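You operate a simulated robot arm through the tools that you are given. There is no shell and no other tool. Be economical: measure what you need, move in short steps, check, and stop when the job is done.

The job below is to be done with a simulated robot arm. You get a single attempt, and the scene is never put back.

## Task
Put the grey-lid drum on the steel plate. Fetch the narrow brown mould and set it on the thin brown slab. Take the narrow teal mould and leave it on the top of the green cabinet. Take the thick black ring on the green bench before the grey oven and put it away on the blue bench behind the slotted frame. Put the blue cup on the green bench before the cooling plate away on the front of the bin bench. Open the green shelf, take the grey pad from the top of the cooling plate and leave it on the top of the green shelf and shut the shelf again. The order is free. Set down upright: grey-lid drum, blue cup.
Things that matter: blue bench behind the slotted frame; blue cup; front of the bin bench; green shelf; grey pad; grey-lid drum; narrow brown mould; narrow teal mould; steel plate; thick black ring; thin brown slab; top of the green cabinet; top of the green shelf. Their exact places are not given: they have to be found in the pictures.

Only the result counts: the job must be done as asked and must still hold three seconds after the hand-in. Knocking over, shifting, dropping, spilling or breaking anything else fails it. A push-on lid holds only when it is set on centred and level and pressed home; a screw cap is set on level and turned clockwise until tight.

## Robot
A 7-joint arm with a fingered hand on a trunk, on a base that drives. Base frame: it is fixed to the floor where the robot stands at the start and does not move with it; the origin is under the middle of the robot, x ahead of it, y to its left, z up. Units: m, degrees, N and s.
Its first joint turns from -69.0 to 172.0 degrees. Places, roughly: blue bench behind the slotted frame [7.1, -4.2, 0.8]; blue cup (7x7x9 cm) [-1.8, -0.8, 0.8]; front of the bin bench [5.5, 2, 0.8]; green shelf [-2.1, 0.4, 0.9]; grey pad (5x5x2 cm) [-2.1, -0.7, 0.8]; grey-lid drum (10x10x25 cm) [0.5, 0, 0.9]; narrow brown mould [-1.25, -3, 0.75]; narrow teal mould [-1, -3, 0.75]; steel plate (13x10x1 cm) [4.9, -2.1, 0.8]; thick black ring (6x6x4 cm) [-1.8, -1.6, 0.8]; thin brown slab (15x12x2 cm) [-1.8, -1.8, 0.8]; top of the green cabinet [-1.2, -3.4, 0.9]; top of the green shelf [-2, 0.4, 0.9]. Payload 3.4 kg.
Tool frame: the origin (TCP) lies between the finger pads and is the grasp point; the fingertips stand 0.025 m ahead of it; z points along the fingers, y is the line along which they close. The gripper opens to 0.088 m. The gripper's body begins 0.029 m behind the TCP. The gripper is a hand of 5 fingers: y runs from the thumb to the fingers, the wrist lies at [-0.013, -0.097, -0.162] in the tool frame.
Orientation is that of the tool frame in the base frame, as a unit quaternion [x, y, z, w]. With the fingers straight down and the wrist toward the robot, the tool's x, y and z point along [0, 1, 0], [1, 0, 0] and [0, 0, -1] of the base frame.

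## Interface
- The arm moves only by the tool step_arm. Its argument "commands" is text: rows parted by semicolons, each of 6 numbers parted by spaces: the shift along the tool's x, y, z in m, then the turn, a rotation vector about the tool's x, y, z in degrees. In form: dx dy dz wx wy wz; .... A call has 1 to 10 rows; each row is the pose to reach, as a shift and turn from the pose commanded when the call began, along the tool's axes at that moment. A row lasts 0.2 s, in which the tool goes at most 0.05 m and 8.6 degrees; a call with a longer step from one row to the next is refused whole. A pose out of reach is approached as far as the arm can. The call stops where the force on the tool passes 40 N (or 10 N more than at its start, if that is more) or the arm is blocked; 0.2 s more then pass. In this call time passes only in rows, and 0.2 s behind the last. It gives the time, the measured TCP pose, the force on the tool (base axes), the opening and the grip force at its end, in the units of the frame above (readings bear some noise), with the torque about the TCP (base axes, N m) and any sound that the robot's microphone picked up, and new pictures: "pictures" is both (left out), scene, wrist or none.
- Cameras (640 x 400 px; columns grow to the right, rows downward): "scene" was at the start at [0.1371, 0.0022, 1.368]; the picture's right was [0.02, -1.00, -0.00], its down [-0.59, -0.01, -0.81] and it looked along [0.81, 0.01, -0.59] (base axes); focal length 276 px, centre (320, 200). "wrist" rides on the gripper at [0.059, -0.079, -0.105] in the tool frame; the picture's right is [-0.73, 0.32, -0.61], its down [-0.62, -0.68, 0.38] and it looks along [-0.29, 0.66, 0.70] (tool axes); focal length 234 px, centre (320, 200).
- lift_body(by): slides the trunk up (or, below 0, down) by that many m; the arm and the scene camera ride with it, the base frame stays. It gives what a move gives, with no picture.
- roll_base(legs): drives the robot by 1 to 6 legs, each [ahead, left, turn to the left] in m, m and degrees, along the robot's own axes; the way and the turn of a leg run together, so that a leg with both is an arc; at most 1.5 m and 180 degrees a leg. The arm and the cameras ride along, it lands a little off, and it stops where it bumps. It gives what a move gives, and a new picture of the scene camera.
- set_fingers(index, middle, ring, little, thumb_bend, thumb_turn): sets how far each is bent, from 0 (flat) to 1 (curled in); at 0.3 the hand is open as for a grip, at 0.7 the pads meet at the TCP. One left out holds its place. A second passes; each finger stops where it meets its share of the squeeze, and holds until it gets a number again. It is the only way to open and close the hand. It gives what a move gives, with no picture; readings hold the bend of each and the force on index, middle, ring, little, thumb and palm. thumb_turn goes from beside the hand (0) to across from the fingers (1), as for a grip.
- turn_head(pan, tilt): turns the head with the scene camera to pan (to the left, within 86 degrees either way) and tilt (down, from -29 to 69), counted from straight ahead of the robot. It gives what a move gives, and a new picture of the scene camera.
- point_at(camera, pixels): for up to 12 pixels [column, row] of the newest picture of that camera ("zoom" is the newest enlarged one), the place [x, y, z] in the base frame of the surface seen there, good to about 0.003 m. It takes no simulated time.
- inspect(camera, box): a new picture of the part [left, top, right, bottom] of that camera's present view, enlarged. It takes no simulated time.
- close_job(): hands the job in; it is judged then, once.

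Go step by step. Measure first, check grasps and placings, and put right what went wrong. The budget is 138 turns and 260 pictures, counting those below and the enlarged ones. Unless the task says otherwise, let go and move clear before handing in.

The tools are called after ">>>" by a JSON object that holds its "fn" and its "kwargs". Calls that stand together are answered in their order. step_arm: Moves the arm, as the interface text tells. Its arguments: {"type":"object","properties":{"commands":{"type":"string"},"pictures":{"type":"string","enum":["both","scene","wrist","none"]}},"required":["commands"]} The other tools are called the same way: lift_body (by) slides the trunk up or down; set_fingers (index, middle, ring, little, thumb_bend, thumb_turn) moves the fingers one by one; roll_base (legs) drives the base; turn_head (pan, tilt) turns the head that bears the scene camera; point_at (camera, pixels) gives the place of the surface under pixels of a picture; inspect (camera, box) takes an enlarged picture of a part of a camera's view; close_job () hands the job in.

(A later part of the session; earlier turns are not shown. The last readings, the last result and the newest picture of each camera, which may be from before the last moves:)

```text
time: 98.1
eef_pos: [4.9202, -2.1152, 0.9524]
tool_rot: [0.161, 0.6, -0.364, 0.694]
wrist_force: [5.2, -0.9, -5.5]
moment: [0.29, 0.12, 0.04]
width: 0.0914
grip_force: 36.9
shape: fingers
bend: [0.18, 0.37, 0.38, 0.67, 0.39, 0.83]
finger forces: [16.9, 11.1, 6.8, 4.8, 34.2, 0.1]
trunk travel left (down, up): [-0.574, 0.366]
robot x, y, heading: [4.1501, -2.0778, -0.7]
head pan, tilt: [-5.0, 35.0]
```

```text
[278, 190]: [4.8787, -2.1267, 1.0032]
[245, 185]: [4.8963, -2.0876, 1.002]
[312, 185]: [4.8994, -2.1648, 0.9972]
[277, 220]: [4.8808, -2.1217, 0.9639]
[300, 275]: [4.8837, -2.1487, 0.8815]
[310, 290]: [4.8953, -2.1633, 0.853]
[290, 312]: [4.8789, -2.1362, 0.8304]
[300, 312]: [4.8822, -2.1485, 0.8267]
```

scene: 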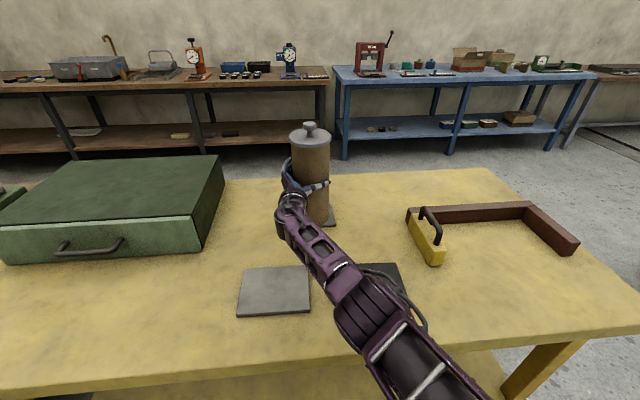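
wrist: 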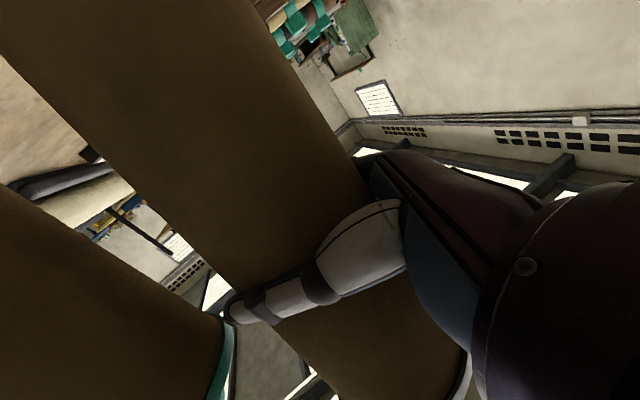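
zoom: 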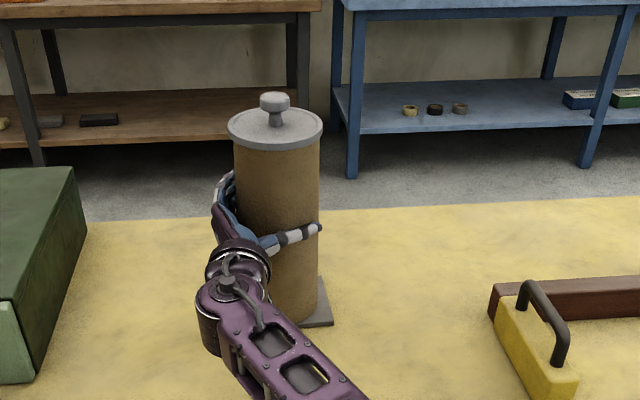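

The drum is upright with its bottom at (4.923, -2.126), most weight on the plate. I open the hand stepwise and withdraw.

>>> {"fn": "set_fingers", "kwargs": {"index": 0.15, "middle": 0.2, "ring": 0.2, "little": 0.2, "thumb_bend": 0.1}}

>>> {"fn": "set_fingers", "kwargs": {"index": 0, "middle": 0, "ring": 0, "little": 0, "thumb_bend": 0}}

>>> {"fn": "inspect", "kwargs": {"camera": "scene", "box": [240, 80, 420, 260]}}

>>> {"fn": "inspect", "kwargs": {"camera": "wrist", "box": [0, 0, 640, 400]}}

```text
time: 99.1
eef_pos: [4.9168, -2.1149, 0.9522]
tool_rot: [0.16, 0.601, -0.364, 0.693]
wrist_force: [0.3, 0.1, -0.6]
moment: [-0.02, -0.05, 0.03]
width: 0.1154
grip_force: 0.0
shape: fingers
bend: [0.15, 0.2, 0.2, 0.2, 0.1, 0.95]
finger forces: [0.1, 0.1, 0.0, 0.0, 0.0, 0.1]
trunk travel left (down, up): [-0.574, 0.366]
robot x, y, heading: [4.1471, -2.0754, -0.7]
head pan, tilt: [-5.0, 35.0]
```

```text
time: 100.1
eef_pos: [4.9171, -2.1161, 0.9526]
tool_rot: [0.159, 0.601, -0.365, 0.693]
wrist_force: [0.2, 0.1, -0.5]
moment: [0.01, -0.01, 0.0]
width: 0.1325
grip_force: 0.0
shape: fingers
bend: [0.0, 0.0, 0.0, 0.0, 0.0, 0.95]
finger forces: [0.1, 0.0, 0.1, 0.1, 0.0, 0.0]
trunk travel left (down, up): [-0.574, 0.366]
robot x, y, heading: [4.1488, -2.0794, -0.6]
head pan, tilt: [-5.0, 35.0]
```

```text
2.22 times, centred on (330, 170) of scene
```

zoom: 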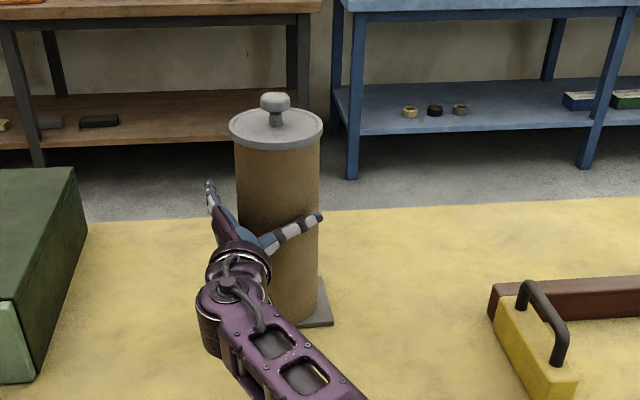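

```text
1.00 times, centred on (320, 200) of wrist
```

zoom: 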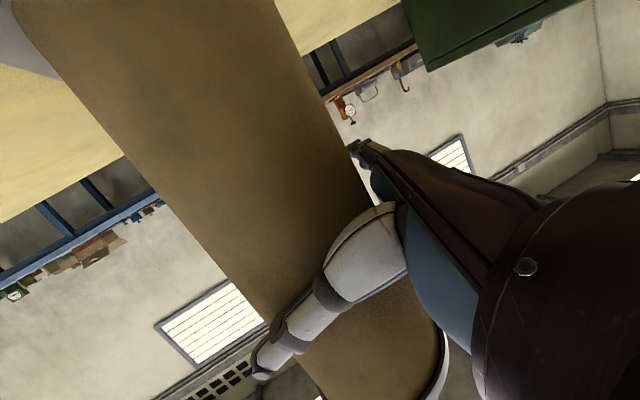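

Released and standing. I withdraw horizontally, then raise the trunk.

>>> {"fn": "step_arm", "kwargs": {"commands": "-0.008 -0.0018 -0.036 0 0 0; -0.016 -0.0037 -0.073 0 0 0; -0.025 -0.0055 -0.11 0 0 0; -0.033 -0.0074 -0.146 0 0 0", "pictures": "scene"}}

>>> {"fn": "lift_body", "kwargs": {"by": 0.25}}

>>> {"fn": "turn_head", "kwargs": {"pan": -5, "tilt": 40}}

>>> {"fn": "inspect", "kwargs": {"camera": "scene", "box": [240, 80, 420, 260]}}

```text
time: 101.1
eef_pos: [4.804, -2.0149, 0.9555]
tool_rot: [0.159, 0.601, -0.364, 0.694]
wrist_force: [0.1, 0.3, -0.3]
moment: [0.01, 0.0, 0.04]
width: 0.1323
grip_force: 0.0
shape: fingers
bend: [0.0, 0.0, 0.0, 0.0, 0.0, 0.95]
finger forces: [0.0, 0.1, 0.0, 0.1, 0.1, 0.2]
trunk travel left (down, up): [-0.574, 0.366]
robot x, y, heading: [4.1435, -2.0795, -0.7]
head pan, tilt: [-5.0, 35.0]
```

scene: 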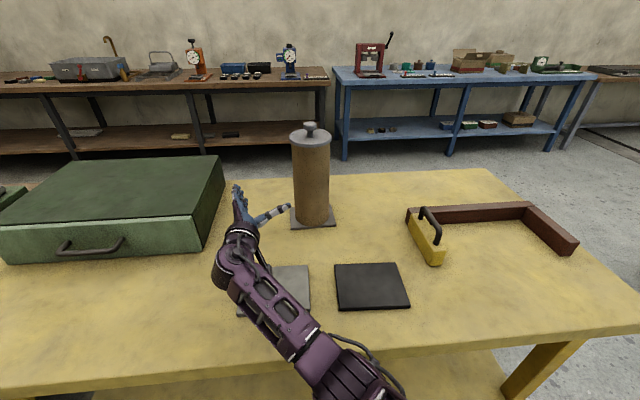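

```text
time: 103.7
eef_pos: [4.804, -2.0157, 1.2049]
tool_rot: [0.16, 0.601, -0.365, 0.693]
wrist_force: [0.6, -0.2, 0.3]
moment: [-0.04, -0.01, -0.01]
width: 0.1323
grip_force: 0.1
shape: fingers
bend: [0.0, 0.0, 0.0, 0.0, 0.0, 0.95]
finger forces: [0.0, 0.1, 0.0, 0.0, 0.0, 0.0]
trunk travel left (down, up): [-0.824, 0.116]
robot x, y, heading: [4.1466, -2.0823, -0.7]
head pan, tilt: [-5.0, 35.0]
```

```text
time: 104.4
eef_pos: [4.8046, -2.0154, 1.2053]
tool_rot: [0.16, 0.601, -0.366, 0.693]
wrist_force: [-0.3, -0.2, -0.4]
moment: [0.04, -0.01, -0.01]
width: 0.1326
grip_force: 0.0
shape: fingers
bend: [0.0, 0.0, 0.0, 0.0, 0.0, 0.95]
finger forces: [0.0, 0.0, 0.0, 0.1, 0.1, 0.0]
trunk travel left (down, up): [-0.824, 0.116]
robot x, y, heading: [4.1452, -2.0771, -0.8]
head pan, tilt: [-5.0, 40.0]
```

scene: 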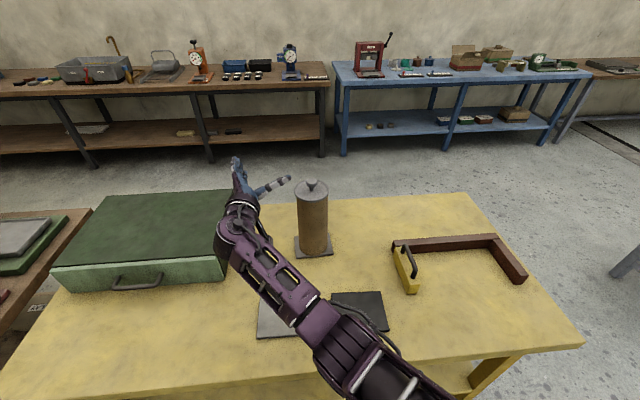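

```text
2.22 times, centred on (330, 170) of scene
```

zoom: 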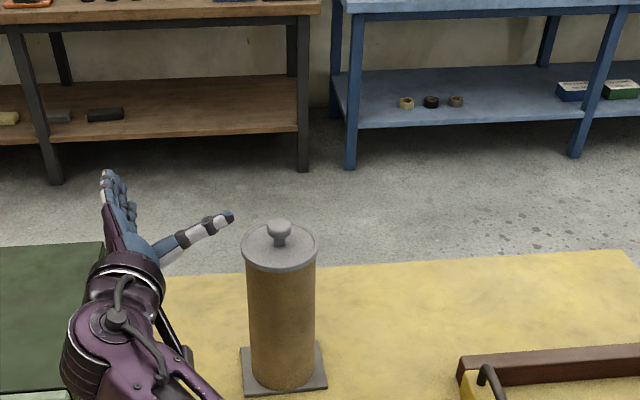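

The grey-lid drum stands upright on the steel plate. I back off the bench and turn the hand back to pointing down while driving back toward the moulds.

>>> {"fn": "roll_base", "kwargs": {"legs": [[-0.5, 0, 0.8], [0, -1.1, 0], [-1.3, 0, 0], [-0.6, 0, 0]]}}

>>> {"fn": "step_arm", "kwargs": {"commands": "-0.005 -0.026 -0.014 2.26 7.3 3.04; -0.01 -0.053 -0.028 4.5 14.6 6.1; -0.015 -0.079 -0.042 6.8 21.9 9.1; -0.02 -0.105 -0.057 9 29.1 12.2; -0.024 -0.131 -0.071 11.3 36.4 15.2; -0.029 -0.158 -0.085 13.5 43.7 18.3; -0.034 -0.184 -0.099 15.8 51 21.3", "pictures": "none"}}

>>> {"fn": "step_arm", "kwargs": {"commands": "0 0 0 2.26 7.3 3.04; 0 0 0 4.5 14.6 6.1; 0 0 0 6.8 21.9 9.1; 0 0 0 9 29.1 12.2; 0 0 0 11.3 36.4 15.2; 0 0 0 13.5 43.7 18.3; 0 0 0 15.8 51 21.3", "pictures": "none"}}

```text
time: 121.5
eef_pos: [2.4173, -3.0917, 1.2049]
tool_rot: [0.144, 0.605, -0.345, 0.703]
wrist_force: [-0.1, 0.0, -0.1]
moment: [-0.02, -0.02, 0.02]
width: 0.1326
grip_force: 0.2
shape: fingers
bend: [0.0, 0.0, 0.0, 0.0, 0.0, 0.95]
finger forces: [0.1, 0.0, 0.0, 0.0, 0.0, 0.0]
trunk travel left (down, up): [-0.824, 0.116]
robot x, y, heading: [1.7625, -3.189, 2.8]
head pan, tilt: [-5.0, 40.0]
```

scene: 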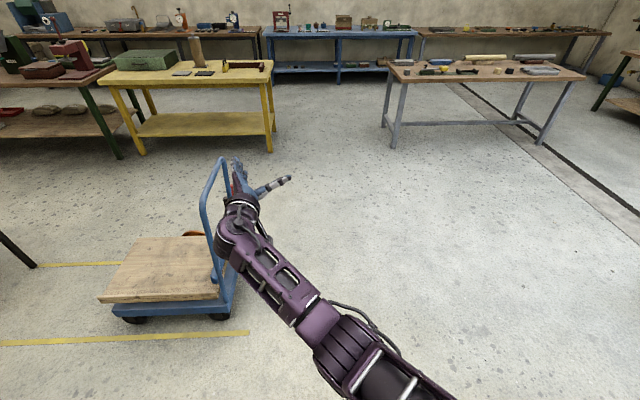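

```text
time: 122.8
eef_pos: [2.3164, -3.2037, 1.273]
tool_rot: [0.421, 0.661, -0.257, 0.566]
wrist_force: [-0.7, -0.6, -0.7]
moment: [0.01, 0.03, 0.04]
width: 0.1324
grip_force: 0.0
shape: fingers
bend: [0.0, 0.0, 0.0, 0.0, 0.0, 0.95]
finger forces: [0.1, 0.1, 0.0, 0.0, 0.0, 0.0]
out of reach, approached as far as the arm can: row 5, 6
trunk travel left (down, up): [-0.824, 0.116]
robot x, y, heading: [1.7648, -3.1915, 2.4]
head pan, tilt: [-5.0, 40.0]
stopped in row 6: the arm was blocked; the commanded pose is now the measured one
```

```text
time: 124.4
eef_pos: [2.4047, -3.2348, 1.1856]
tool_rot: [0.676, 0.703, -0.041, 0.217]
wrist_force: [0.7, 0.8, -0.2]
moment: [-0.02, 0.02, 0.01]
width: 0.1323
grip_force: 0.0
shape: fingers
bend: [0.0, 0.0, 0.0, 0.0, 0.0, 0.95]
finger forces: [0.1, 0.1, 0.0, 0.1, 0.0, 0.0]
out of reach, approached as far as the arm can: row 2, 3, 4, 5, 6, 7
trunk travel left (down, up): [-0.824, 0.116]
robot x, y, heading: [1.7614, -3.191, 2.4]
head pan, tilt: [-5.0, 40.0]
```

I finish turning the hand down and pull it in, then drive back down the aisle and turn to face the back benches.

>>> {"fn": "step_arm", "kwargs": {"commands": "-0.003 -0.04 -0.018 3.6 5.2 0.5; -0.006 -0.079 -0.035 7.2 10.5 1.1; -0.009 -0.118 -0.053 10.8 15.8 1.6; -0.012 -0.157 -0.07 14.3 21 2.2", "pictures": "none"}}

>>> {"fn": "roll_base", "kwargs": {"legs": [[-0.5, 0.4, -2.4], [-1.4, 0.1, 0], [-0.25, 0.05, 90], [0, 0, 70]]}}

>>> {"fn": "turn_head", "kwargs": {"pan": 40, "tilt": 25}}

```text
time: 125.4
eef_pos: [2.3337, -3.2827, 1.0722]
tool_rot: [0.718, 0.688, 0.01, 0.107]
wrist_force: [0.0, -0.6, 0.8]
moment: [0.02, 0.02, -0.04]
width: 0.1325
grip_force: 0.1
shape: fingers
bend: [0.0, 0.0, 0.0, 0.0, 0.0, 0.95]
finger forces: [0.0, 0.1, 0.1, 0.0, 0.1, 0.0]
out of reach, approached as far as the arm can: row 1, 2, 3, 4
trunk travel left (down, up): [-0.824, 0.116]
robot x, y, heading: [1.7663, -3.1909, 2.3]
head pan, tilt: [-5.0, 40.0]
stopped in row 4: the arm was blocked; the commanded pose is now the measured one
```

```text
time: 142.4
eef_pos: [-0.8029, -2.576, 1.0711]
tool_rot: [-0.559, 0.822, 0.106, 0.007]
wrist_force: [0.0, 0.3, -0.7]
moment: [-0.01, 0.02, 0.0]
width: 0.1327
grip_force: 0.1
shape: fingers
bend: [0.0, 0.0, 0.0, 0.0, 0.0, 0.95]
finger forces: [0.0, 0.1, 0.0, 0.1, 0.0, 0.0]
trunk travel left (down, up): [-0.824, 0.116]
robot x, y, heading: [-0.2985, -2.8548, 163.5]
head pan, tilt: [-5.0, 40.0]
cut short: leg 3
```

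scene: 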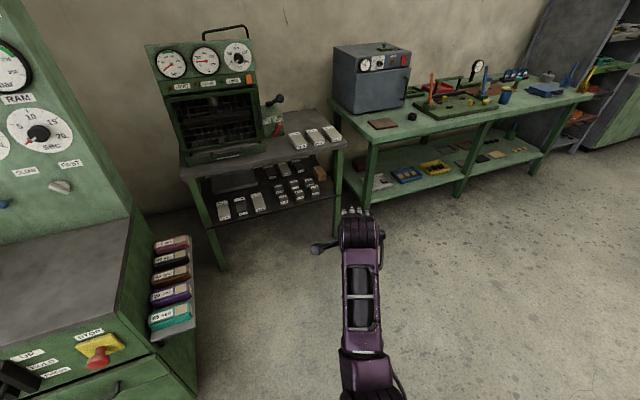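

```text
time: 143.5
eef_pos: [-0.8016, -2.5769, 1.072]
tool_rot: [-0.559, 0.823, 0.106, 0.008]
wrist_force: [-0.4, -0.3, -0.2]
moment: [0.01, -0.01, 0.0]
width: 0.1327
grip_force: 0.1
shape: fingers
bend: [0.0, 0.0, 0.0, 0.0, 0.0, 0.95]
finger forces: [0.0, 0.0, 0.1, 0.1, 0.0, 0.0]
trunk travel left (down, up): [-0.824, 0.116]
robot x, y, heading: [-0.2914, -2.8479, 163.4]
head pan, tilt: [40.0, 25.0]
```

scene: 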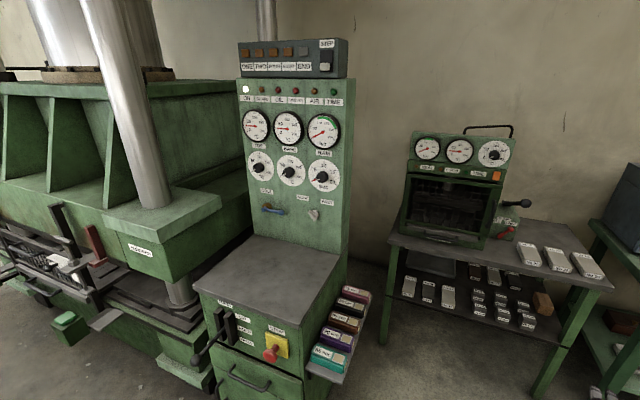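

The moulds stand on the side tray of the green cabinet at (340,320), and the cabinet top is the dark slab at (270,280). I zoom and measure.

>>> {"fn": "inspect", "kwargs": {"camera": "scene", "box": [290, 270, 400, 395]}}

>>> {"fn": "point_at", "kwargs": {"camera": "scene", "pixels": [[325, 356], [335, 338], [342, 323], [350, 306], [356, 292], [315, 372], [345, 375], [270, 280], [210, 285], [290, 310], [330, 260], [250, 245]]}}

```text
3.20 times, centred on (345, 332) of scene
```

zoom: 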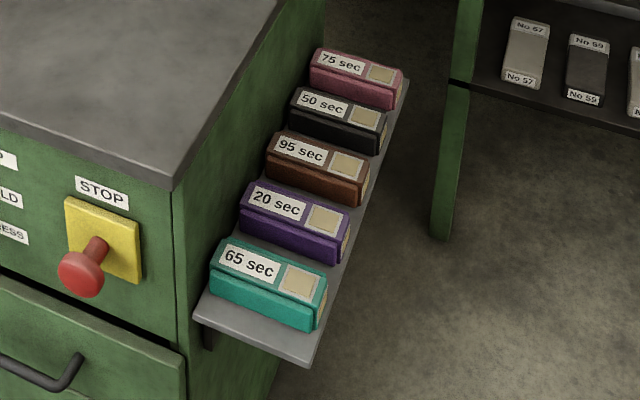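

```text
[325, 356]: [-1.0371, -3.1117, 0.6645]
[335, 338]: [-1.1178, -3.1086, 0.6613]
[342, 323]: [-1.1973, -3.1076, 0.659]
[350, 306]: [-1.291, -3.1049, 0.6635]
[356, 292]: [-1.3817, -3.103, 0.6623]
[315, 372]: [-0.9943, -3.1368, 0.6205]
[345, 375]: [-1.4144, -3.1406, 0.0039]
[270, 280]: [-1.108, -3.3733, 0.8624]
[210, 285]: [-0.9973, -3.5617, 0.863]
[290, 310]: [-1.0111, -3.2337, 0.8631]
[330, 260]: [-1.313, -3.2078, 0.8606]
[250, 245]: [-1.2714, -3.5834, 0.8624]
```

The teal block is at (-1.037, -3.11) and the brown at (-1.197, -3.108), lying along y on a tray at z≈0.62. I drive to stand north of the tray facing it (heading -90°).

>>> {"fn": "roll_base", "kwargs": {"legs": [[0.25, -0.2, 0], [0, 0, 107], [0, -0.6, 0]]}}

>>> {"fn": "turn_head", "kwargs": {"pan": 0, "tilt": 55}}

```text
time: 153.2
eef_pos: [-1.1813, -3.1725, 1.0708]
tool_rot: [0.994, -0.022, -0.068, 0.081]
wrist_force: [0.9, 0.3, -0.6]
moment: [-0.01, -0.02, 0.0]
width: 0.1325
grip_force: 0.1
shape: fingers
bend: [0.0, 0.0, 0.0, 0.0, 0.0, 0.95]
finger forces: [0.0, 0.0, 0.0, 0.0, 0.0, 0.0]
trunk travel left (down, up): [-0.824, 0.116]
robot x, y, heading: [-1.0848, -2.599, -87.5]
head pan, tilt: [40.0, 25.0]
```

scene: 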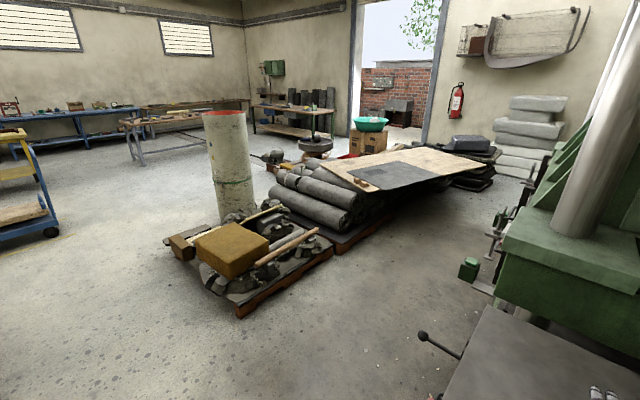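

```text
time: 154.3
eef_pos: [-1.182, -3.1742, 1.0708]
tool_rot: [0.994, -0.021, -0.069, 0.081]
wrist_force: [-0.3, -0.7, -0.1]
moment: [-0.01, 0.04, 0.03]
width: 0.1327
grip_force: 0.0
shape: fingers
bend: [0.0, 0.0, 0.0, 0.0, 0.0, 0.95]
finger forces: [0.0, 0.0, 0.0, 0.0, 0.1, 0.0]
trunk travel left (down, up): [-0.824, 0.116]
robot x, y, heading: [-1.0847, -2.601, -87.9]
head pan, tilt: [0.0, 55.0]
```

scene: 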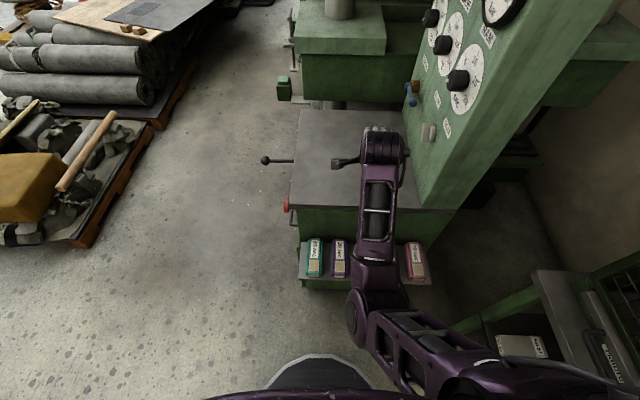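

The tray is right below at (310–415, 260). I turn the hand 90° about the vertical so that the fingers will close across the blocks with the wrist camera away from the cabinet.

>>> {"fn": "step_arm", "kwargs": {"commands": "0.0115 -0.0083 -0.003 0.1 1.3 -8.4; 0.023 -0.0165 -0.006 0.2 2.5 -16.8; 0.034 -0.025 -0.009 0.3 3.7 -25.2; 0.046 -0.033 -0.012 0.4 5 -33.6; 0.057 -0.041 -0.015 0.5 6.2 -42; 0.069 -0.05 -0.018 0.6 7.5 -50.4; 0.08 -0.058 -0.021 0.7 8.7 -58.8; 0.092 -0.066 -0.024 0.8 10 -67.2; 0.103 -0.074 -0.027 0.9 11.2 -75.6; 0.1145 -0.0826 -0.0295 1 12.4 -84", "pictures": "both"}}

```text
time: 154.9
eef_pos: [-1.2279, -3.167, 1.0598]
tool_rot: [0.985, 0.092, -0.133, 0.067]
wrist_force: [-1.3, -0.5, 0.1]
moment: [-0.03, -0.03, 0.04]
width: 0.1327
grip_force: 0.1
shape: fingers
bend: [0.0, 0.0, 0.0, 0.0, 0.0, 0.95]
finger forces: [0.1, 0.0, 0.0, 0.0, 0.0, 0.0]
out of reach, approached as far as the arm can: row 2, 3
trunk travel left (down, up): [-0.824, 0.116]
robot x, y, heading: [-1.0871, -2.6057, -88.0]
head pan, tilt: [0.0, 55.0]
stopped in row 3: the arm was blocked; the commanded pose is now the measured one
```

scene: 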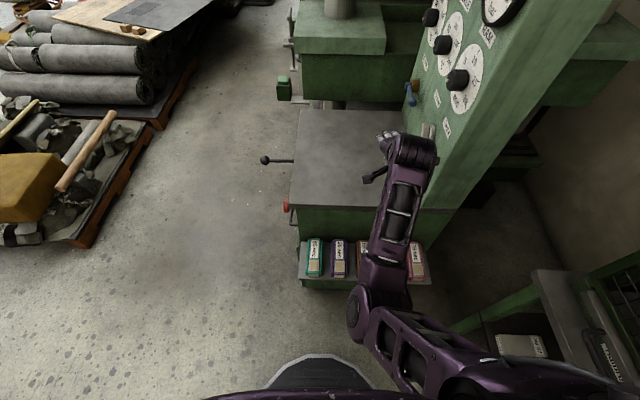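
wrist: 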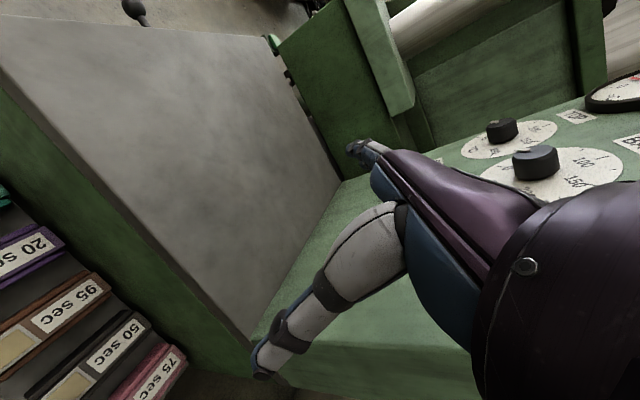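

The arm stalled near a joint limit with the trunk so high. I raise the arm and pull it toward the robot, then lower the trunk and retry the turn.

>>> {"fn": "step_arm", "kwargs": {"commands": "0.0064 -0.0076 -0.042 0 0 0; 0.0128 -0.0152 -0.084 0 0 0; 0.0192 -0.0229 -0.126 0 0 0; 0.0256 -0.0305 -0.168 0 0 0", "pictures": "none"}}

>>> {"fn": "lift_body", "kwargs": {"by": -0.2}}

>>> {"fn": "step_arm", "kwargs": {"commands": "0 0 0 0 0 -8; 0 0 0 0 0 -16; 0 0 0 0 0 -24; 0 0 0 0 0 -32; 0 0 0 0 0 -40", "pictures": "scene"}}

```text
time: 155.4
eef_pos: [-1.2717, -3.166, 1.0819]
tool_rot: [0.977, 0.062, -0.196, 0.061]
wrist_force: [-0.4, -0.2, -0.8]
moment: [0.0, 0.04, 0.03]
width: 0.1329
grip_force: 0.0
shape: fingers
bend: [0.0, 0.0, 0.0, 0.0, 0.0, 0.95]
finger forces: [0.0, 0.0, 0.0, 0.0, 0.0, 0.0]
out of reach, approached as far as the arm can: row 1, 2
trunk travel left (down, up): [-0.824, 0.116]
robot x, y, heading: [-1.086, -2.6034, -88.0]
head pan, tilt: [0.0, 55.0]
stopped in row 2: the arm was blocked; the commanded pose is now the measured one
```

```text
time: 157.6
eef_pos: [-1.2737, -3.1657, 0.8815]
tool_rot: [0.977, 0.063, -0.196, 0.06]
wrist_force: [-1.2, -0.6, 0.0]
moment: [-0.02, 0.0, -0.05]
width: 0.1328
grip_force: 0.0
shape: fingers
bend: [0.0, 0.0, 0.0, 0.0, 0.0, 0.95]
finger forces: [0.0, 0.1, 0.0, 0.1, 0.0, 0.0]
trunk travel left (down, up): [-0.624, 0.316]
robot x, y, heading: [-1.0852, -2.6016, -87.7]
head pan, tilt: [0.0, 55.0]
```

```text
time: 158.7
eef_pos: [-1.2996, -3.2054, 0.8634]
tool_rot: [0.922, 0.314, -0.225, 0.009]
wrist_force: [-8.6, 8.2, 24.8]
moment: [-1.67, -1.17, -0.24]
width: 0.1368
grip_force: 11.8
shape: fingers
bend: [0.0, 0.0, 0.0, 0.0, 0.0, 0.95]
finger forces: [14.7, 9.4, 0.0, 0.1, 0.0, 0.0]
out of reach, approached as far as the arm can: row 2, 3, 4, 5
trunk travel left (down, up): [-0.624, 0.316]
robot x, y, heading: [-1.0867, -2.598, -87.6]
head pan, tilt: [0.0, 55.0]
stopped in row 5: the force on the tool passed its limit (the readings are from after the stop); the commanded pose is now the measured one
```

scene: 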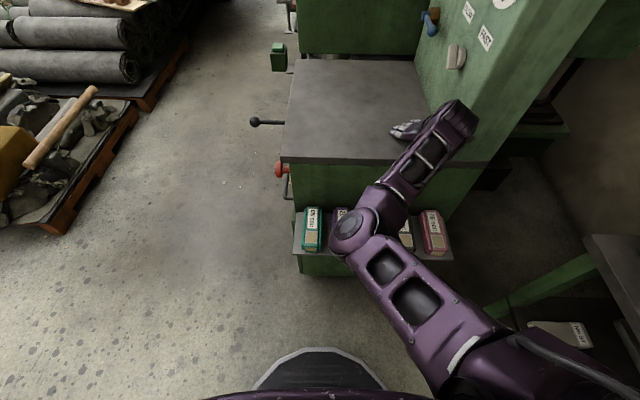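

The fingertips touched the cabinet top. I raise the trunk, back the base off, and then bring the arm to its starting pose.

>>> {"fn": "lift_body", "kwargs": {"by": 0.2}}

>>> {"fn": "roll_base", "kwargs": {"legs": [[-0.35, 0, -2]]}}

```text
time: 160.8
eef_pos: [-1.2955, -3.2082, 1.0568]
tool_rot: [0.921, 0.32, -0.222, 0.004]
wrist_force: [-0.5, 1.2, 0.6]
moment: [0.01, 0.0, -0.04]
width: 0.1327
grip_force: 0.1
shape: fingers
bend: [0.0, 0.0, 0.0, 0.0, 0.0, 0.95]
finger forces: [0.1, 0.1, 0.0, 0.0, 0.0, 0.0]
trunk travel left (down, up): [-0.824, 0.116]
robot x, y, heading: [-1.0891, -2.6017, -87.7]
head pan, tilt: [0.0, 55.0]
```

```text
time: 163.2
eef_pos: [-1.326, -2.8441, 1.0563]
tool_rot: [0.928, 0.301, -0.221, -0.001]
wrist_force: [0.2, 0.4, -0.3]
moment: [-0.03, -0.02, 0.02]
width: 0.1326
grip_force: 0.1
shape: fingers
bend: [0.0, 0.0, 0.0, 0.0, 0.0, 0.95]
finger forces: [0.0, 0.1, 0.0, 0.1, 0.0, 0.0]
trunk travel left (down, up): [-0.824, 0.116]
robot x, y, heading: [-1.0975, -2.2434, -90.1]
head pan, tilt: [0.0, 55.0]
```

scene: 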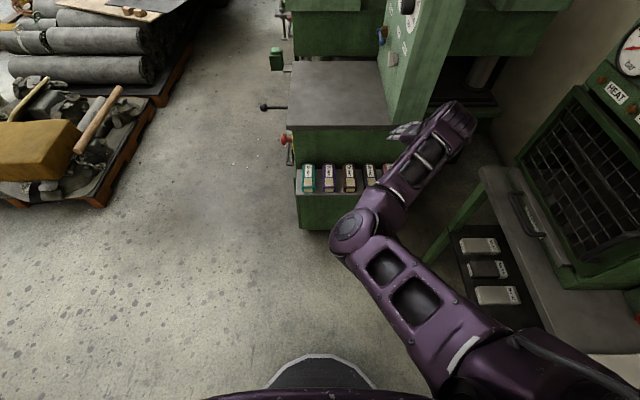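

The elbow now sits on the left, unlike at the start. I move the hand left and back while completing the turn.

>>> {"fn": "step_arm", "kwargs": {"commands": "0.033 0.0097 -0.0247 -2.6 2.6 -7.5; 0.066 0.0194 -0.0494 -5.2 5.2 -15; 0.1 0.029 -0.074 -7.9 7.9 -22.5; 0.133 0.0388 -0.0988 -10.5 10.5 -30; 0.166 0.0486 -0.1236 -13.2 13.2 -37.5; 0.2 0.058 -0.148 -15.9 15.9 -45.2; 0.238 0.068 -0.173 -18.7 18.7 -53.1", "pictures": "scene"}}

```text
refused: row 7 steps farther than a row can; nothing moved
```

>>> {"fn": "step_arm", "kwargs": {"commands": "0.03 0.0085 -0.0216 -2.3 2.3 -6.6; 0.06 0.017 -0.043 -4.7 4.7 -13.3; 0.09 0.0255 -0.065 -7 7 -19.9; 0.119 0.034 -0.0865 -9.4 9.4 -26.6; 0.149 0.0425 -0.108 -11.7 11.7 -33.2; 0.179 0.051 -0.13 -14 14 -39.8; 0.208 0.0595 -0.151 -16.4 16.4 -46.5; 0.238 0.068 -0.173 -18.7 18.7 -53.1", "pictures": "scene"}}

```text
time: 164.9
eef_pos: [-1.0812, -2.8206, 1.0936]
tool_rot: [0.707, 0.707, -0.005, -0.003]
wrist_force: [1.3, -0.3, 0.1]
moment: [-0.02, 0.05, 0.0]
width: 0.1326
grip_force: 0.0
shape: fingers
bend: [0.0, 0.0, 0.0, 0.0, 0.0, 0.95]
finger forces: [0.1, 0.1, 0.0, 0.0, 0.1, 0.0]
out of reach, approached as far as the arm can: row 1, 2, 3, 4, 5, 6, 7, 8
trunk travel left (down, up): [-0.824, 0.116]
robot x, y, heading: [-1.0932, -2.2444, -90.1]
head pan, tilt: [0.0, 55.0]
```

scene: 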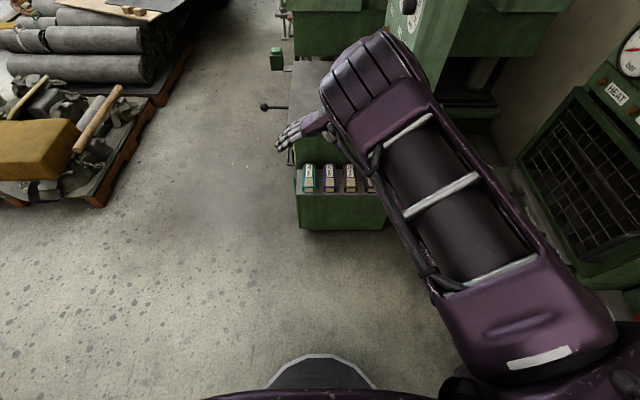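

The hand now points down with correct orientation. I measure nearby obstacles (grey stand on the right) against the arm's elbow before approaching.

>>> {"fn": "point_at", "kwargs": {"camera": "scene", "pixels": [[485, 180], [455, 250], [600, 340], [560, 260], [540, 300], [620, 330], [430, 280], [400, 60], [305, 175], [350, 175], [310, 188], [370, 185]]}}

>>> {"fn": "inspect", "kwargs": {"camera": "scene", "box": [280, 140, 400, 240]}}

```text
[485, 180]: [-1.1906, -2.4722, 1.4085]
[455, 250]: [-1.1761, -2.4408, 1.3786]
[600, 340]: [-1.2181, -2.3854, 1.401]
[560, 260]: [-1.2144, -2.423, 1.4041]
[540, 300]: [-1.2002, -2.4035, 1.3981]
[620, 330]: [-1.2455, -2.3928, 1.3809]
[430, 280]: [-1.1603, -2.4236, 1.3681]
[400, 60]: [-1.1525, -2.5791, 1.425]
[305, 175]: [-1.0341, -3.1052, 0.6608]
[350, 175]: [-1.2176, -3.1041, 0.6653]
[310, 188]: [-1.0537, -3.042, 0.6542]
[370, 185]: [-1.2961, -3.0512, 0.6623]
```

```text
4.00 times, centred on (340, 190) of scene
```

zoom: 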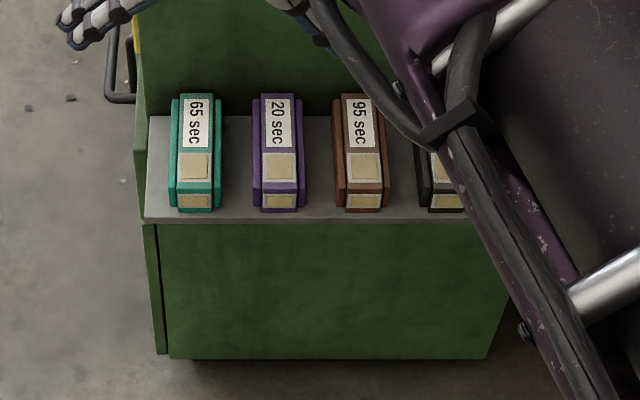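

I measure the teal and brown blocks' edges from this zoom.

>>> {"fn": "point_at", "kwargs": {"camera": "zoom", "pixels": [[174, 150], [220, 150], [197, 97], [196, 206], [197, 150], [338, 150], [382, 150], [357, 97], [360, 206], [360, 150], [240, 190], [276, 150]]}}

```text
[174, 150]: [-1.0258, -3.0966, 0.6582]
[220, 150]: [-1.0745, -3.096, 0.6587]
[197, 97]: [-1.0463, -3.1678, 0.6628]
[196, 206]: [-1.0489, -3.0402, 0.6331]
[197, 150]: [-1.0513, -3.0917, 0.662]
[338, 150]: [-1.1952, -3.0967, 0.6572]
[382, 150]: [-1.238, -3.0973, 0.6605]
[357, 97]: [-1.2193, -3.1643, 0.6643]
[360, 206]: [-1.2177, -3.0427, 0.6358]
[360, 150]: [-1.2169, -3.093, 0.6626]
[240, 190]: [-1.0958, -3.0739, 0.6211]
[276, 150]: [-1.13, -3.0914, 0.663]
```

The teal block is 5×13 cm, centred (-1.050, -3.104), top 0.663, with 3.2 cm gap to the purple one. I preset a ~6 cm opening, drive above it, and lower the trunk partway.

>>> {"fn": "set_fingers", "kwargs": {"index": 0.4, "middle": 0.4, "ring": 0.4, "little": 0.4, "thumb_bend": 0.4, "thumb_turn": 1}}

>>> {"fn": "roll_base", "kwargs": {"legs": [[0.27, 0.03, 0]]}}

>>> {"fn": "lift_body", "kwargs": {"by": -0.28}}

>>> {"fn": "turn_head", "kwargs": {"pan": 3, "tilt": 62}}

>>> {"fn": "inspect", "kwargs": {"camera": "wrist", "box": [0, 0, 640, 400]}}

```text
time: 165.9
eef_pos: [-1.0849, -2.8216, 1.0934]
tool_rot: [0.706, 0.708, 0.001, 0.0]
wrist_force: [-1.0, -0.7, 0.1]
moment: [-0.01, -0.02, 0.01]
width: 0.064
grip_force: 0.1
shape: fingers
bend: [0.4, 0.4, 0.4, 0.4, 0.4, 0.99]
finger forces: [0.0, 0.0, 0.1, 0.0, 0.1, 0.0]
trunk travel left (down, up): [-0.824, 0.116]
robot x, y, heading: [-1.0912, -2.2427, -90.2]
head pan, tilt: [0.0, 55.0]
```

```text
time: 167.9
eef_pos: [-1.0573, -3.092, 1.093]
tool_rot: [0.709, 0.705, 0.0, -0.001]
wrist_force: [0.2, 0.1, 0.0]
moment: [-0.01, 0.01, 0.0]
width: 0.0641
grip_force: 0.1
shape: fingers
bend: [0.4, 0.4, 0.4, 0.4, 0.4, 0.99]
finger forces: [0.1, 0.0, 0.1, 0.1, 0.0, 0.0]
trunk travel left (down, up): [-0.824, 0.116]
robot x, y, heading: [-1.0646, -2.5142, -90.5]
head pan, tilt: [0.0, 55.0]
```

scene: 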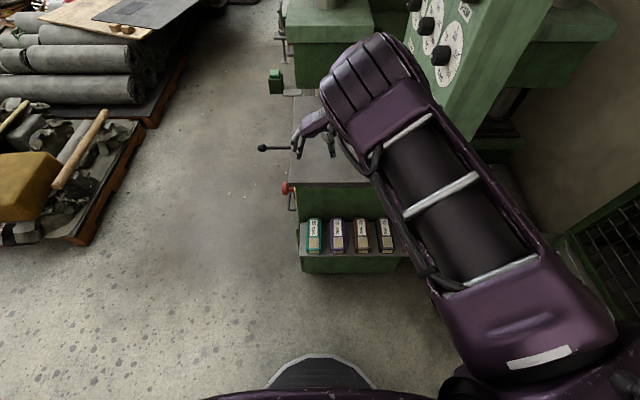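

```text
time: 170.7
eef_pos: [-1.0583, -3.0933, 0.813]
tool_rot: [0.709, 0.706, 0.001, -0.001]
wrist_force: [0.1, 1.5, 0.3]
moment: [0.02, 0.0, 0.01]
width: 0.0644
grip_force: 0.0
shape: fingers
bend: [0.4, 0.4, 0.4, 0.4, 0.4, 0.99]
finger forces: [0.0, 0.1, 0.0, 0.0, 0.0, 0.0]
trunk travel left (down, up): [-0.544, 0.396]
robot x, y, heading: [-1.0692, -2.5181, -90.2]
head pan, tilt: [0.0, 55.0]
```

```text
time: 171.4
eef_pos: [-1.0591, -3.0905, 0.8138]
tool_rot: [0.708, 0.706, 0.001, -0.002]
wrist_force: [-0.2, -0.4, -0.4]
moment: [-0.01, -0.02, 0.05]
width: 0.0642
grip_force: 0.1
shape: fingers
bend: [0.4, 0.4, 0.4, 0.4, 0.4, 0.99]
finger forces: [0.0, 0.0, 0.1, 0.0, 0.1, 0.0]
trunk travel left (down, up): [-0.544, 0.396]
robot x, y, heading: [-1.0613, -2.515, -90.2]
head pan, tilt: [3.0, 62.0]
```

scene: 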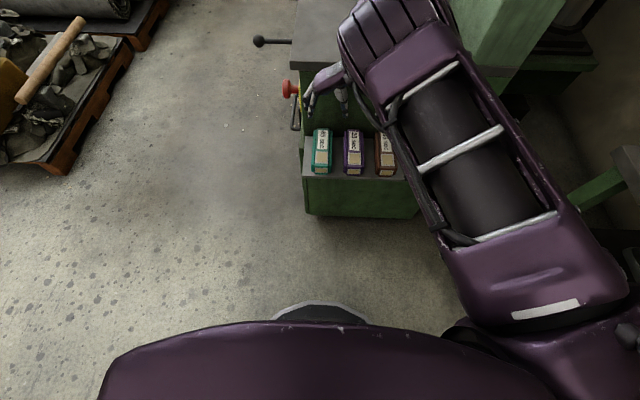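

```text
1.00 times, centred on (320, 200) of wrist
```

zoom: 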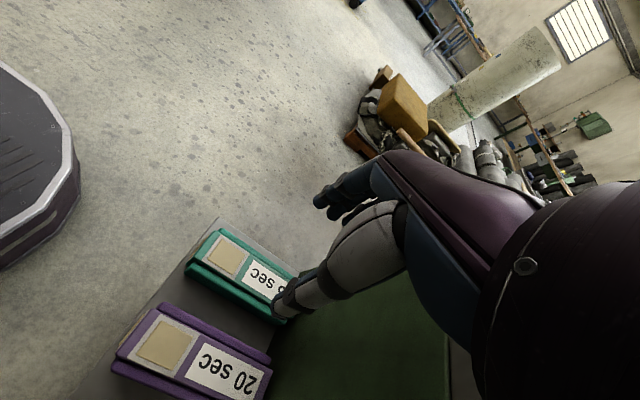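

Alignment is good (thumb tip computes to 4.4 cm on the -x side). I shift 8 mm to +x, lower onto the block and close.

>>> {"fn": "step_arm", "kwargs": {"commands": "0 0.008 0 0 0 0", "pictures": "none"}}

>>> {"fn": "lift_body", "kwargs": {"by": -0.158}}

>>> {"fn": "inspect", "kwargs": {"camera": "wrist", "box": [0, 0, 640, 400]}}

```text
time: 171.8
eef_pos: [-1.0518, -3.0957, 0.813]
tool_rot: [0.708, 0.706, 0.002, -0.001]
wrist_force: [0.5, -0.8, 0.8]
moment: [0.01, 0.0, -0.04]
width: 0.0638
grip_force: 0.0
shape: fingers
bend: [0.4, 0.4, 0.4, 0.4, 0.4, 0.99]
finger forces: [0.0, 0.0, 0.0, 0.1, 0.0, 0.0]
trunk travel left (down, up): [-0.544, 0.396]
robot x, y, heading: [-1.0618, -2.5182, -90.5]
head pan, tilt: [3.0, 62.0]
```

```text
time: 173.6
eef_pos: [-1.0497, -3.0945, 0.655]
tool_rot: [0.708, 0.706, 0.002, -0.001]
wrist_force: [2.7, -0.8, 3.3]
moment: [-0.02, -0.1, 0.02]
width: 0.0663
grip_force: 2.7
shape: fingers
bend: [0.38, 0.4, 0.4, 0.4, 0.4, 0.99]
finger forces: [3.2, 0.1, 0.0, 1.0, 0.0, 0.1]
trunk travel left (down, up): [-0.386, 0.554]
robot x, y, heading: [-1.0661, -2.5148, -90.6]
head pan, tilt: [3.0, 62.0]
```

```text
1.00 times, centred on (320, 200) of wrist
```

zoom: 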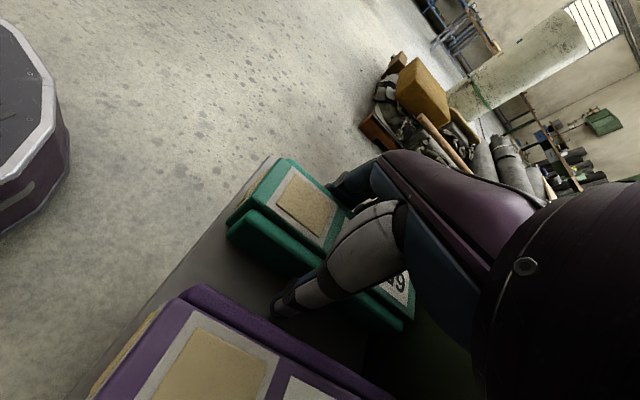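

The teal block is between thumb and fingers. I close and lift slightly.

>>> {"fn": "set_fingers", "kwargs": {"index": 0.8, "middle": 0.8, "ring": 0.8, "little": 0.8, "thumb_bend": 0.8}}

>>> {"fn": "lift_body", "kwargs": {"by": 0.3}}

>>> {"fn": "inspect", "kwargs": {"camera": "wrist", "box": [0, 0, 640, 400]}}

```text
time: 174.6
eef_pos: [-1.049, -3.0949, 0.6552]
tool_rot: [0.708, 0.706, 0.001, -0.002]
wrist_force: [4.4, 0.1, 2.5]
moment: [-0.12, -0.34, 0.1]
width: 0.0519
grip_force: 36.3
shape: fingers
bend: [0.56, 0.6, 0.62, 0.64, 0.46, 0.95]
finger forces: [9.9, 8.6, 8.6, 10.5, 35.0, 0.0]
trunk travel left (down, up): [-0.386, 0.554]
robot x, y, heading: [-1.0682, -2.5148, -90.8]
head pan, tilt: [3.0, 62.0]
```

```text
time: 177.6
eef_pos: [-1.0512, -3.0961, 0.9543]
tool_rot: [0.708, 0.706, 0.001, -0.002]
wrist_force: [-0.2, 0.5, -6.3]
moment: [0.05, -0.07, 0.01]
width: 0.0512
grip_force: 34.4
shape: fingers
bend: [0.56, 0.6, 0.63, 0.64, 0.46, 0.94]
finger forces: [9.3, 7.8, 7.8, 9.2, 35.3, 0.0]
trunk travel left (down, up): [-0.686, 0.254]
robot x, y, heading: [-1.0645, -2.5184, -90.4]
head pan, tilt: [3.0, 62.0]
```

```text
1.00 times, centred on (320, 200) of wrist
```

zoom: 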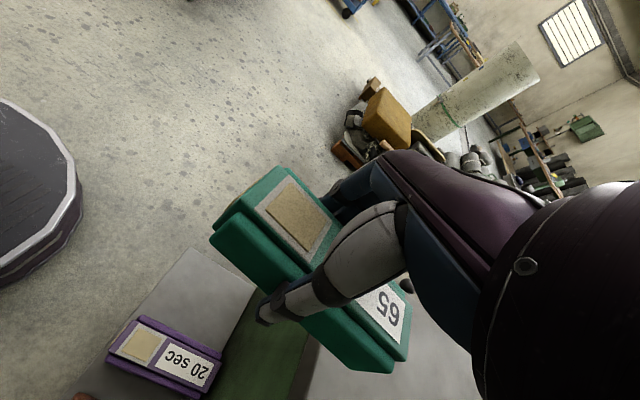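

The teal block is firmly held. I check how far the base's front reaches before driving closer to the cabinet.

>>> {"fn": "point_at", "kwargs": {"camera": "scene", "pixels": [[310, 304], [285, 312], [345, 305], [320, 179], [320, 60], [300, 30], [380, 50], [420, 60]]}}

```text
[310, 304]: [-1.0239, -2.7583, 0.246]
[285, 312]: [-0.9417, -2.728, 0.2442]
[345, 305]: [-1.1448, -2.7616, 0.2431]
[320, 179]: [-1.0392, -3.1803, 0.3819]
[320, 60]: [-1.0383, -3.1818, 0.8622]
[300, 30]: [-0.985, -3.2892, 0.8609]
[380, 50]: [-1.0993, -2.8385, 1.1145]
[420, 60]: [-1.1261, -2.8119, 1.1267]
```

The base front is at y=-2.76 and the cabinet wall at -3.18, so there is room. I drive ahead 0.26 and right 0.07, with the block bottom 6 cm above the top.

>>> {"fn": "roll_base", "kwargs": {"legs": [[0.26, -0.07, 0]]}}

>>> {"fn": "lift_body", "kwargs": {"by": -0.053}}

>>> {"fn": "inspect", "kwargs": {"camera": "wrist", "box": [0, 0, 640, 400]}}

```text
time: 179.5
eef_pos: [-1.1214, -3.3512, 0.9537]
tool_rot: [0.708, 0.706, 0.002, -0.001]
wrist_force: [0.5, -0.7, -7.1]
moment: [0.08, -0.07, -0.01]
width: 0.0516
grip_force: 33.8
shape: fingers
bend: [0.56, 0.6, 0.63, 0.64, 0.46, 0.94]
finger forces: [9.2, 7.8, 7.7, 9.4, 35.3, 0.0]
trunk travel left (down, up): [-0.686, 0.254]
robot x, y, heading: [-1.1334, -2.7731, -90.4]
head pan, tilt: [3.0, 62.0]
```

scene: 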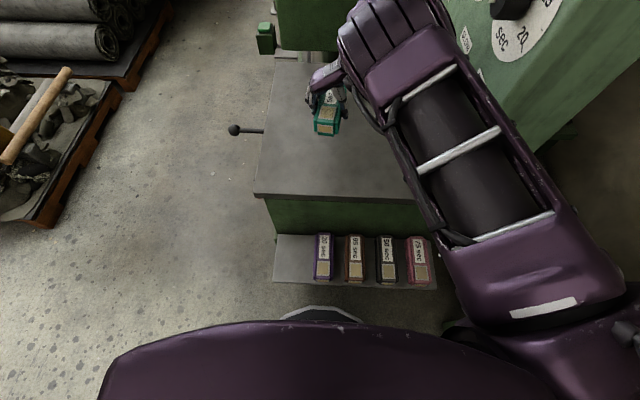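

```text
time: 180.4
eef_pos: [-1.1219, -3.3526, 0.9009]
tool_rot: [0.708, 0.706, 0.002, -0.002]
wrist_force: [-0.5, 0.4, -5.5]
moment: [0.07, -0.06, -0.01]
width: 0.0513
grip_force: 35.2
shape: fingers
bend: [0.56, 0.6, 0.63, 0.64, 0.46, 0.94]
finger forces: [9.3, 7.8, 7.7, 9.4, 35.3, 0.0]
trunk travel left (down, up): [-0.633, 0.307]
robot x, y, heading: [-1.1387, -2.7725, -90.4]
head pan, tilt: [3.0, 62.0]
```

```text
1.00 times, centred on (320, 200) of wrist
```

zoom: 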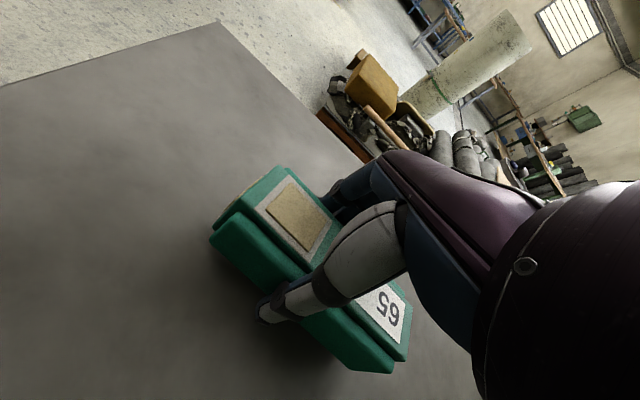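

The block is about 4 mm above the top. I lower 6 mm, open moderately, and rise.

>>> {"fn": "lift_body", "kwargs": {"by": -0.006}}

>>> {"fn": "set_fingers", "kwargs": {"index": 0.4, "middle": 0.4, "ring": 0.4, "little": 0.4, "thumb_bend": 0.37, "thumb_turn": 1}}

>>> {"fn": "lift_body", "kwargs": {"by": 0.1}}

>>> {"fn": "inspect", "kwargs": {"camera": "wrist", "box": [0, 0, 640, 400]}}

```text
time: 181.0
eef_pos: [-1.1215, -3.3511, 0.8951]
tool_rot: [0.708, 0.706, 0.002, -0.001]
wrist_force: [-0.6, 0.6, -1.9]
moment: [0.0, -0.11, 0.01]
width: 0.0513
grip_force: 34.6
shape: fingers
bend: [0.56, 0.6, 0.63, 0.65, 0.46, 0.94]
finger forces: [9.0, 7.7, 7.7, 9.3, 35.5, 0.0]
trunk travel left (down, up): [-0.627, 0.313]
robot x, y, heading: [-1.1354, -2.7724, -90.3]
head pan, tilt: [3.0, 62.0]
```

```text
time: 182.0
eef_pos: [-1.1214, -3.3512, 0.8966]
tool_rot: [0.708, 0.706, 0.002, -0.001]
wrist_force: [-1.5, 0.3, 0.5]
moment: [0.04, 0.01, 0.0]
width: 0.0681
grip_force: 1.1
shape: fingers
bend: [0.4, 0.4, 0.4, 0.4, 0.36, 0.98]
finger forces: [0.1, 0.0, 0.0, 0.1, 2.2, 0.1]
trunk travel left (down, up): [-0.627, 0.313]
robot x, y, heading: [-1.1363, -2.7766, -90.3]
head pan, tilt: [3.0, 62.0]
```

```text
time: 183.3
eef_pos: [-1.1222, -3.351, 0.9964]
tool_rot: [0.708, 0.706, 0.002, -0.001]
wrist_force: [-0.5, 0.1, -0.1]
moment: [0.02, 0.02, 0.03]
width: 0.067
grip_force: 0.1
shape: fingers
bend: [0.4, 0.4, 0.4, 0.4, 0.37, 0.98]
finger forces: [0.0, 0.1, 0.1, 0.1, 0.0, 0.0]
trunk travel left (down, up): [-0.727, 0.213]
robot x, y, heading: [-1.1341, -2.7716, -90.3]
head pan, tilt: [3.0, 62.0]
```

```text
1.00 times, centred on (320, 200) of wrist
```

zoom: 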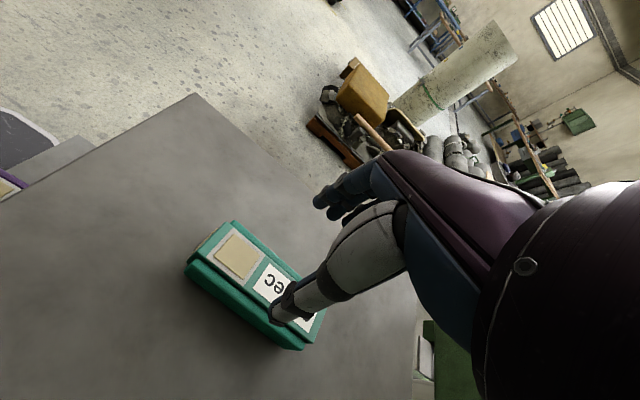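

Teal is on the cabinet top. Next the brown block at (-1.217, -3.104): back 0.255, right 0.095.

>>> {"fn": "roll_base", "kwargs": {"legs": [[-0.255, -0.095, 0]]}}

>>> {"fn": "lift_body", "kwargs": {"by": -0.19}}

>>> {"fn": "inspect", "kwargs": {"camera": "wrist", "box": [0, 0, 640, 400]}}

>>> {"fn": "point_at", "kwargs": {"camera": "zoom", "pixels": [[200, 270], [240, 280], [180, 300], [250, 250], [220, 240], [150, 360]]}}

```text
time: 185.2
eef_pos: [-1.22, -3.0945, 0.9956]
tool_rot: [0.709, 0.705, 0.001, -0.001]
wrist_force: [-0.2, 0.0, -0.2]
moment: [0.01, -0.01, 0.04]
width: 0.0667
grip_force: 0.1
shape: fingers
bend: [0.4, 0.4, 0.4, 0.4, 0.37, 0.98]
finger forces: [0.0, 0.0, 0.1, 0.0, 0.0, 0.0]
trunk travel left (down, up): [-0.727, 0.213]
robot x, y, heading: [-1.2328, -2.5172, -90.7]
head pan, tilt: [3.0, 62.0]
```

scene: 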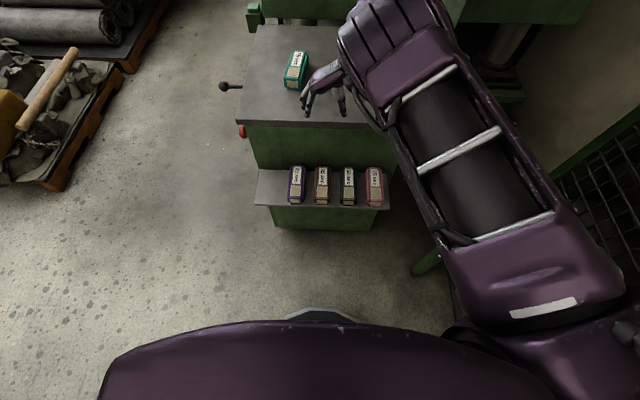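

```text
time: 187.3
eef_pos: [-1.2207, -3.0945, 0.806]
tool_rot: [0.71, 0.704, 0.002, -0.001]
wrist_force: [-0.2, -0.5, 0.0]
moment: [0.03, -0.03, 0.03]
width: 0.0668
grip_force: 0.0
shape: fingers
bend: [0.4, 0.4, 0.4, 0.4, 0.37, 0.98]
finger forces: [0.1, 0.1, 0.0, 0.0, 0.0, 0.1]
trunk travel left (down, up): [-0.537, 0.403]
robot x, y, heading: [-1.2296, -2.5159, -90.7]
head pan, tilt: [3.0, 62.0]
```

```text
1.00 times, centred on (320, 200) of wrist
```

zoom: 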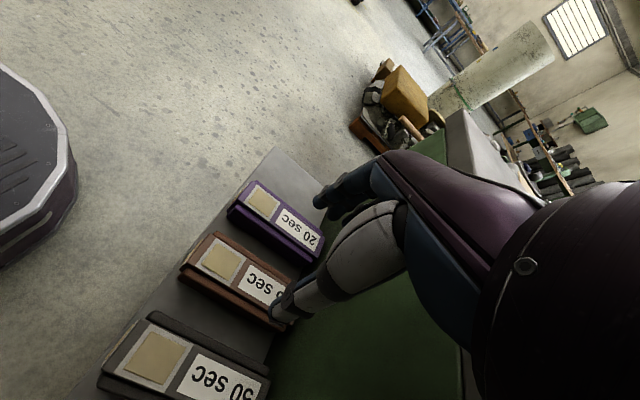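

```text
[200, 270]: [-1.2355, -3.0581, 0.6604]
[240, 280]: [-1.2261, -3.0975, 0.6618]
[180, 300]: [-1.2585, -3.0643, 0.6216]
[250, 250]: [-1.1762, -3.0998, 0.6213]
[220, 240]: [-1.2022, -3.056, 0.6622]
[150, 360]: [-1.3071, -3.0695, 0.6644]
```

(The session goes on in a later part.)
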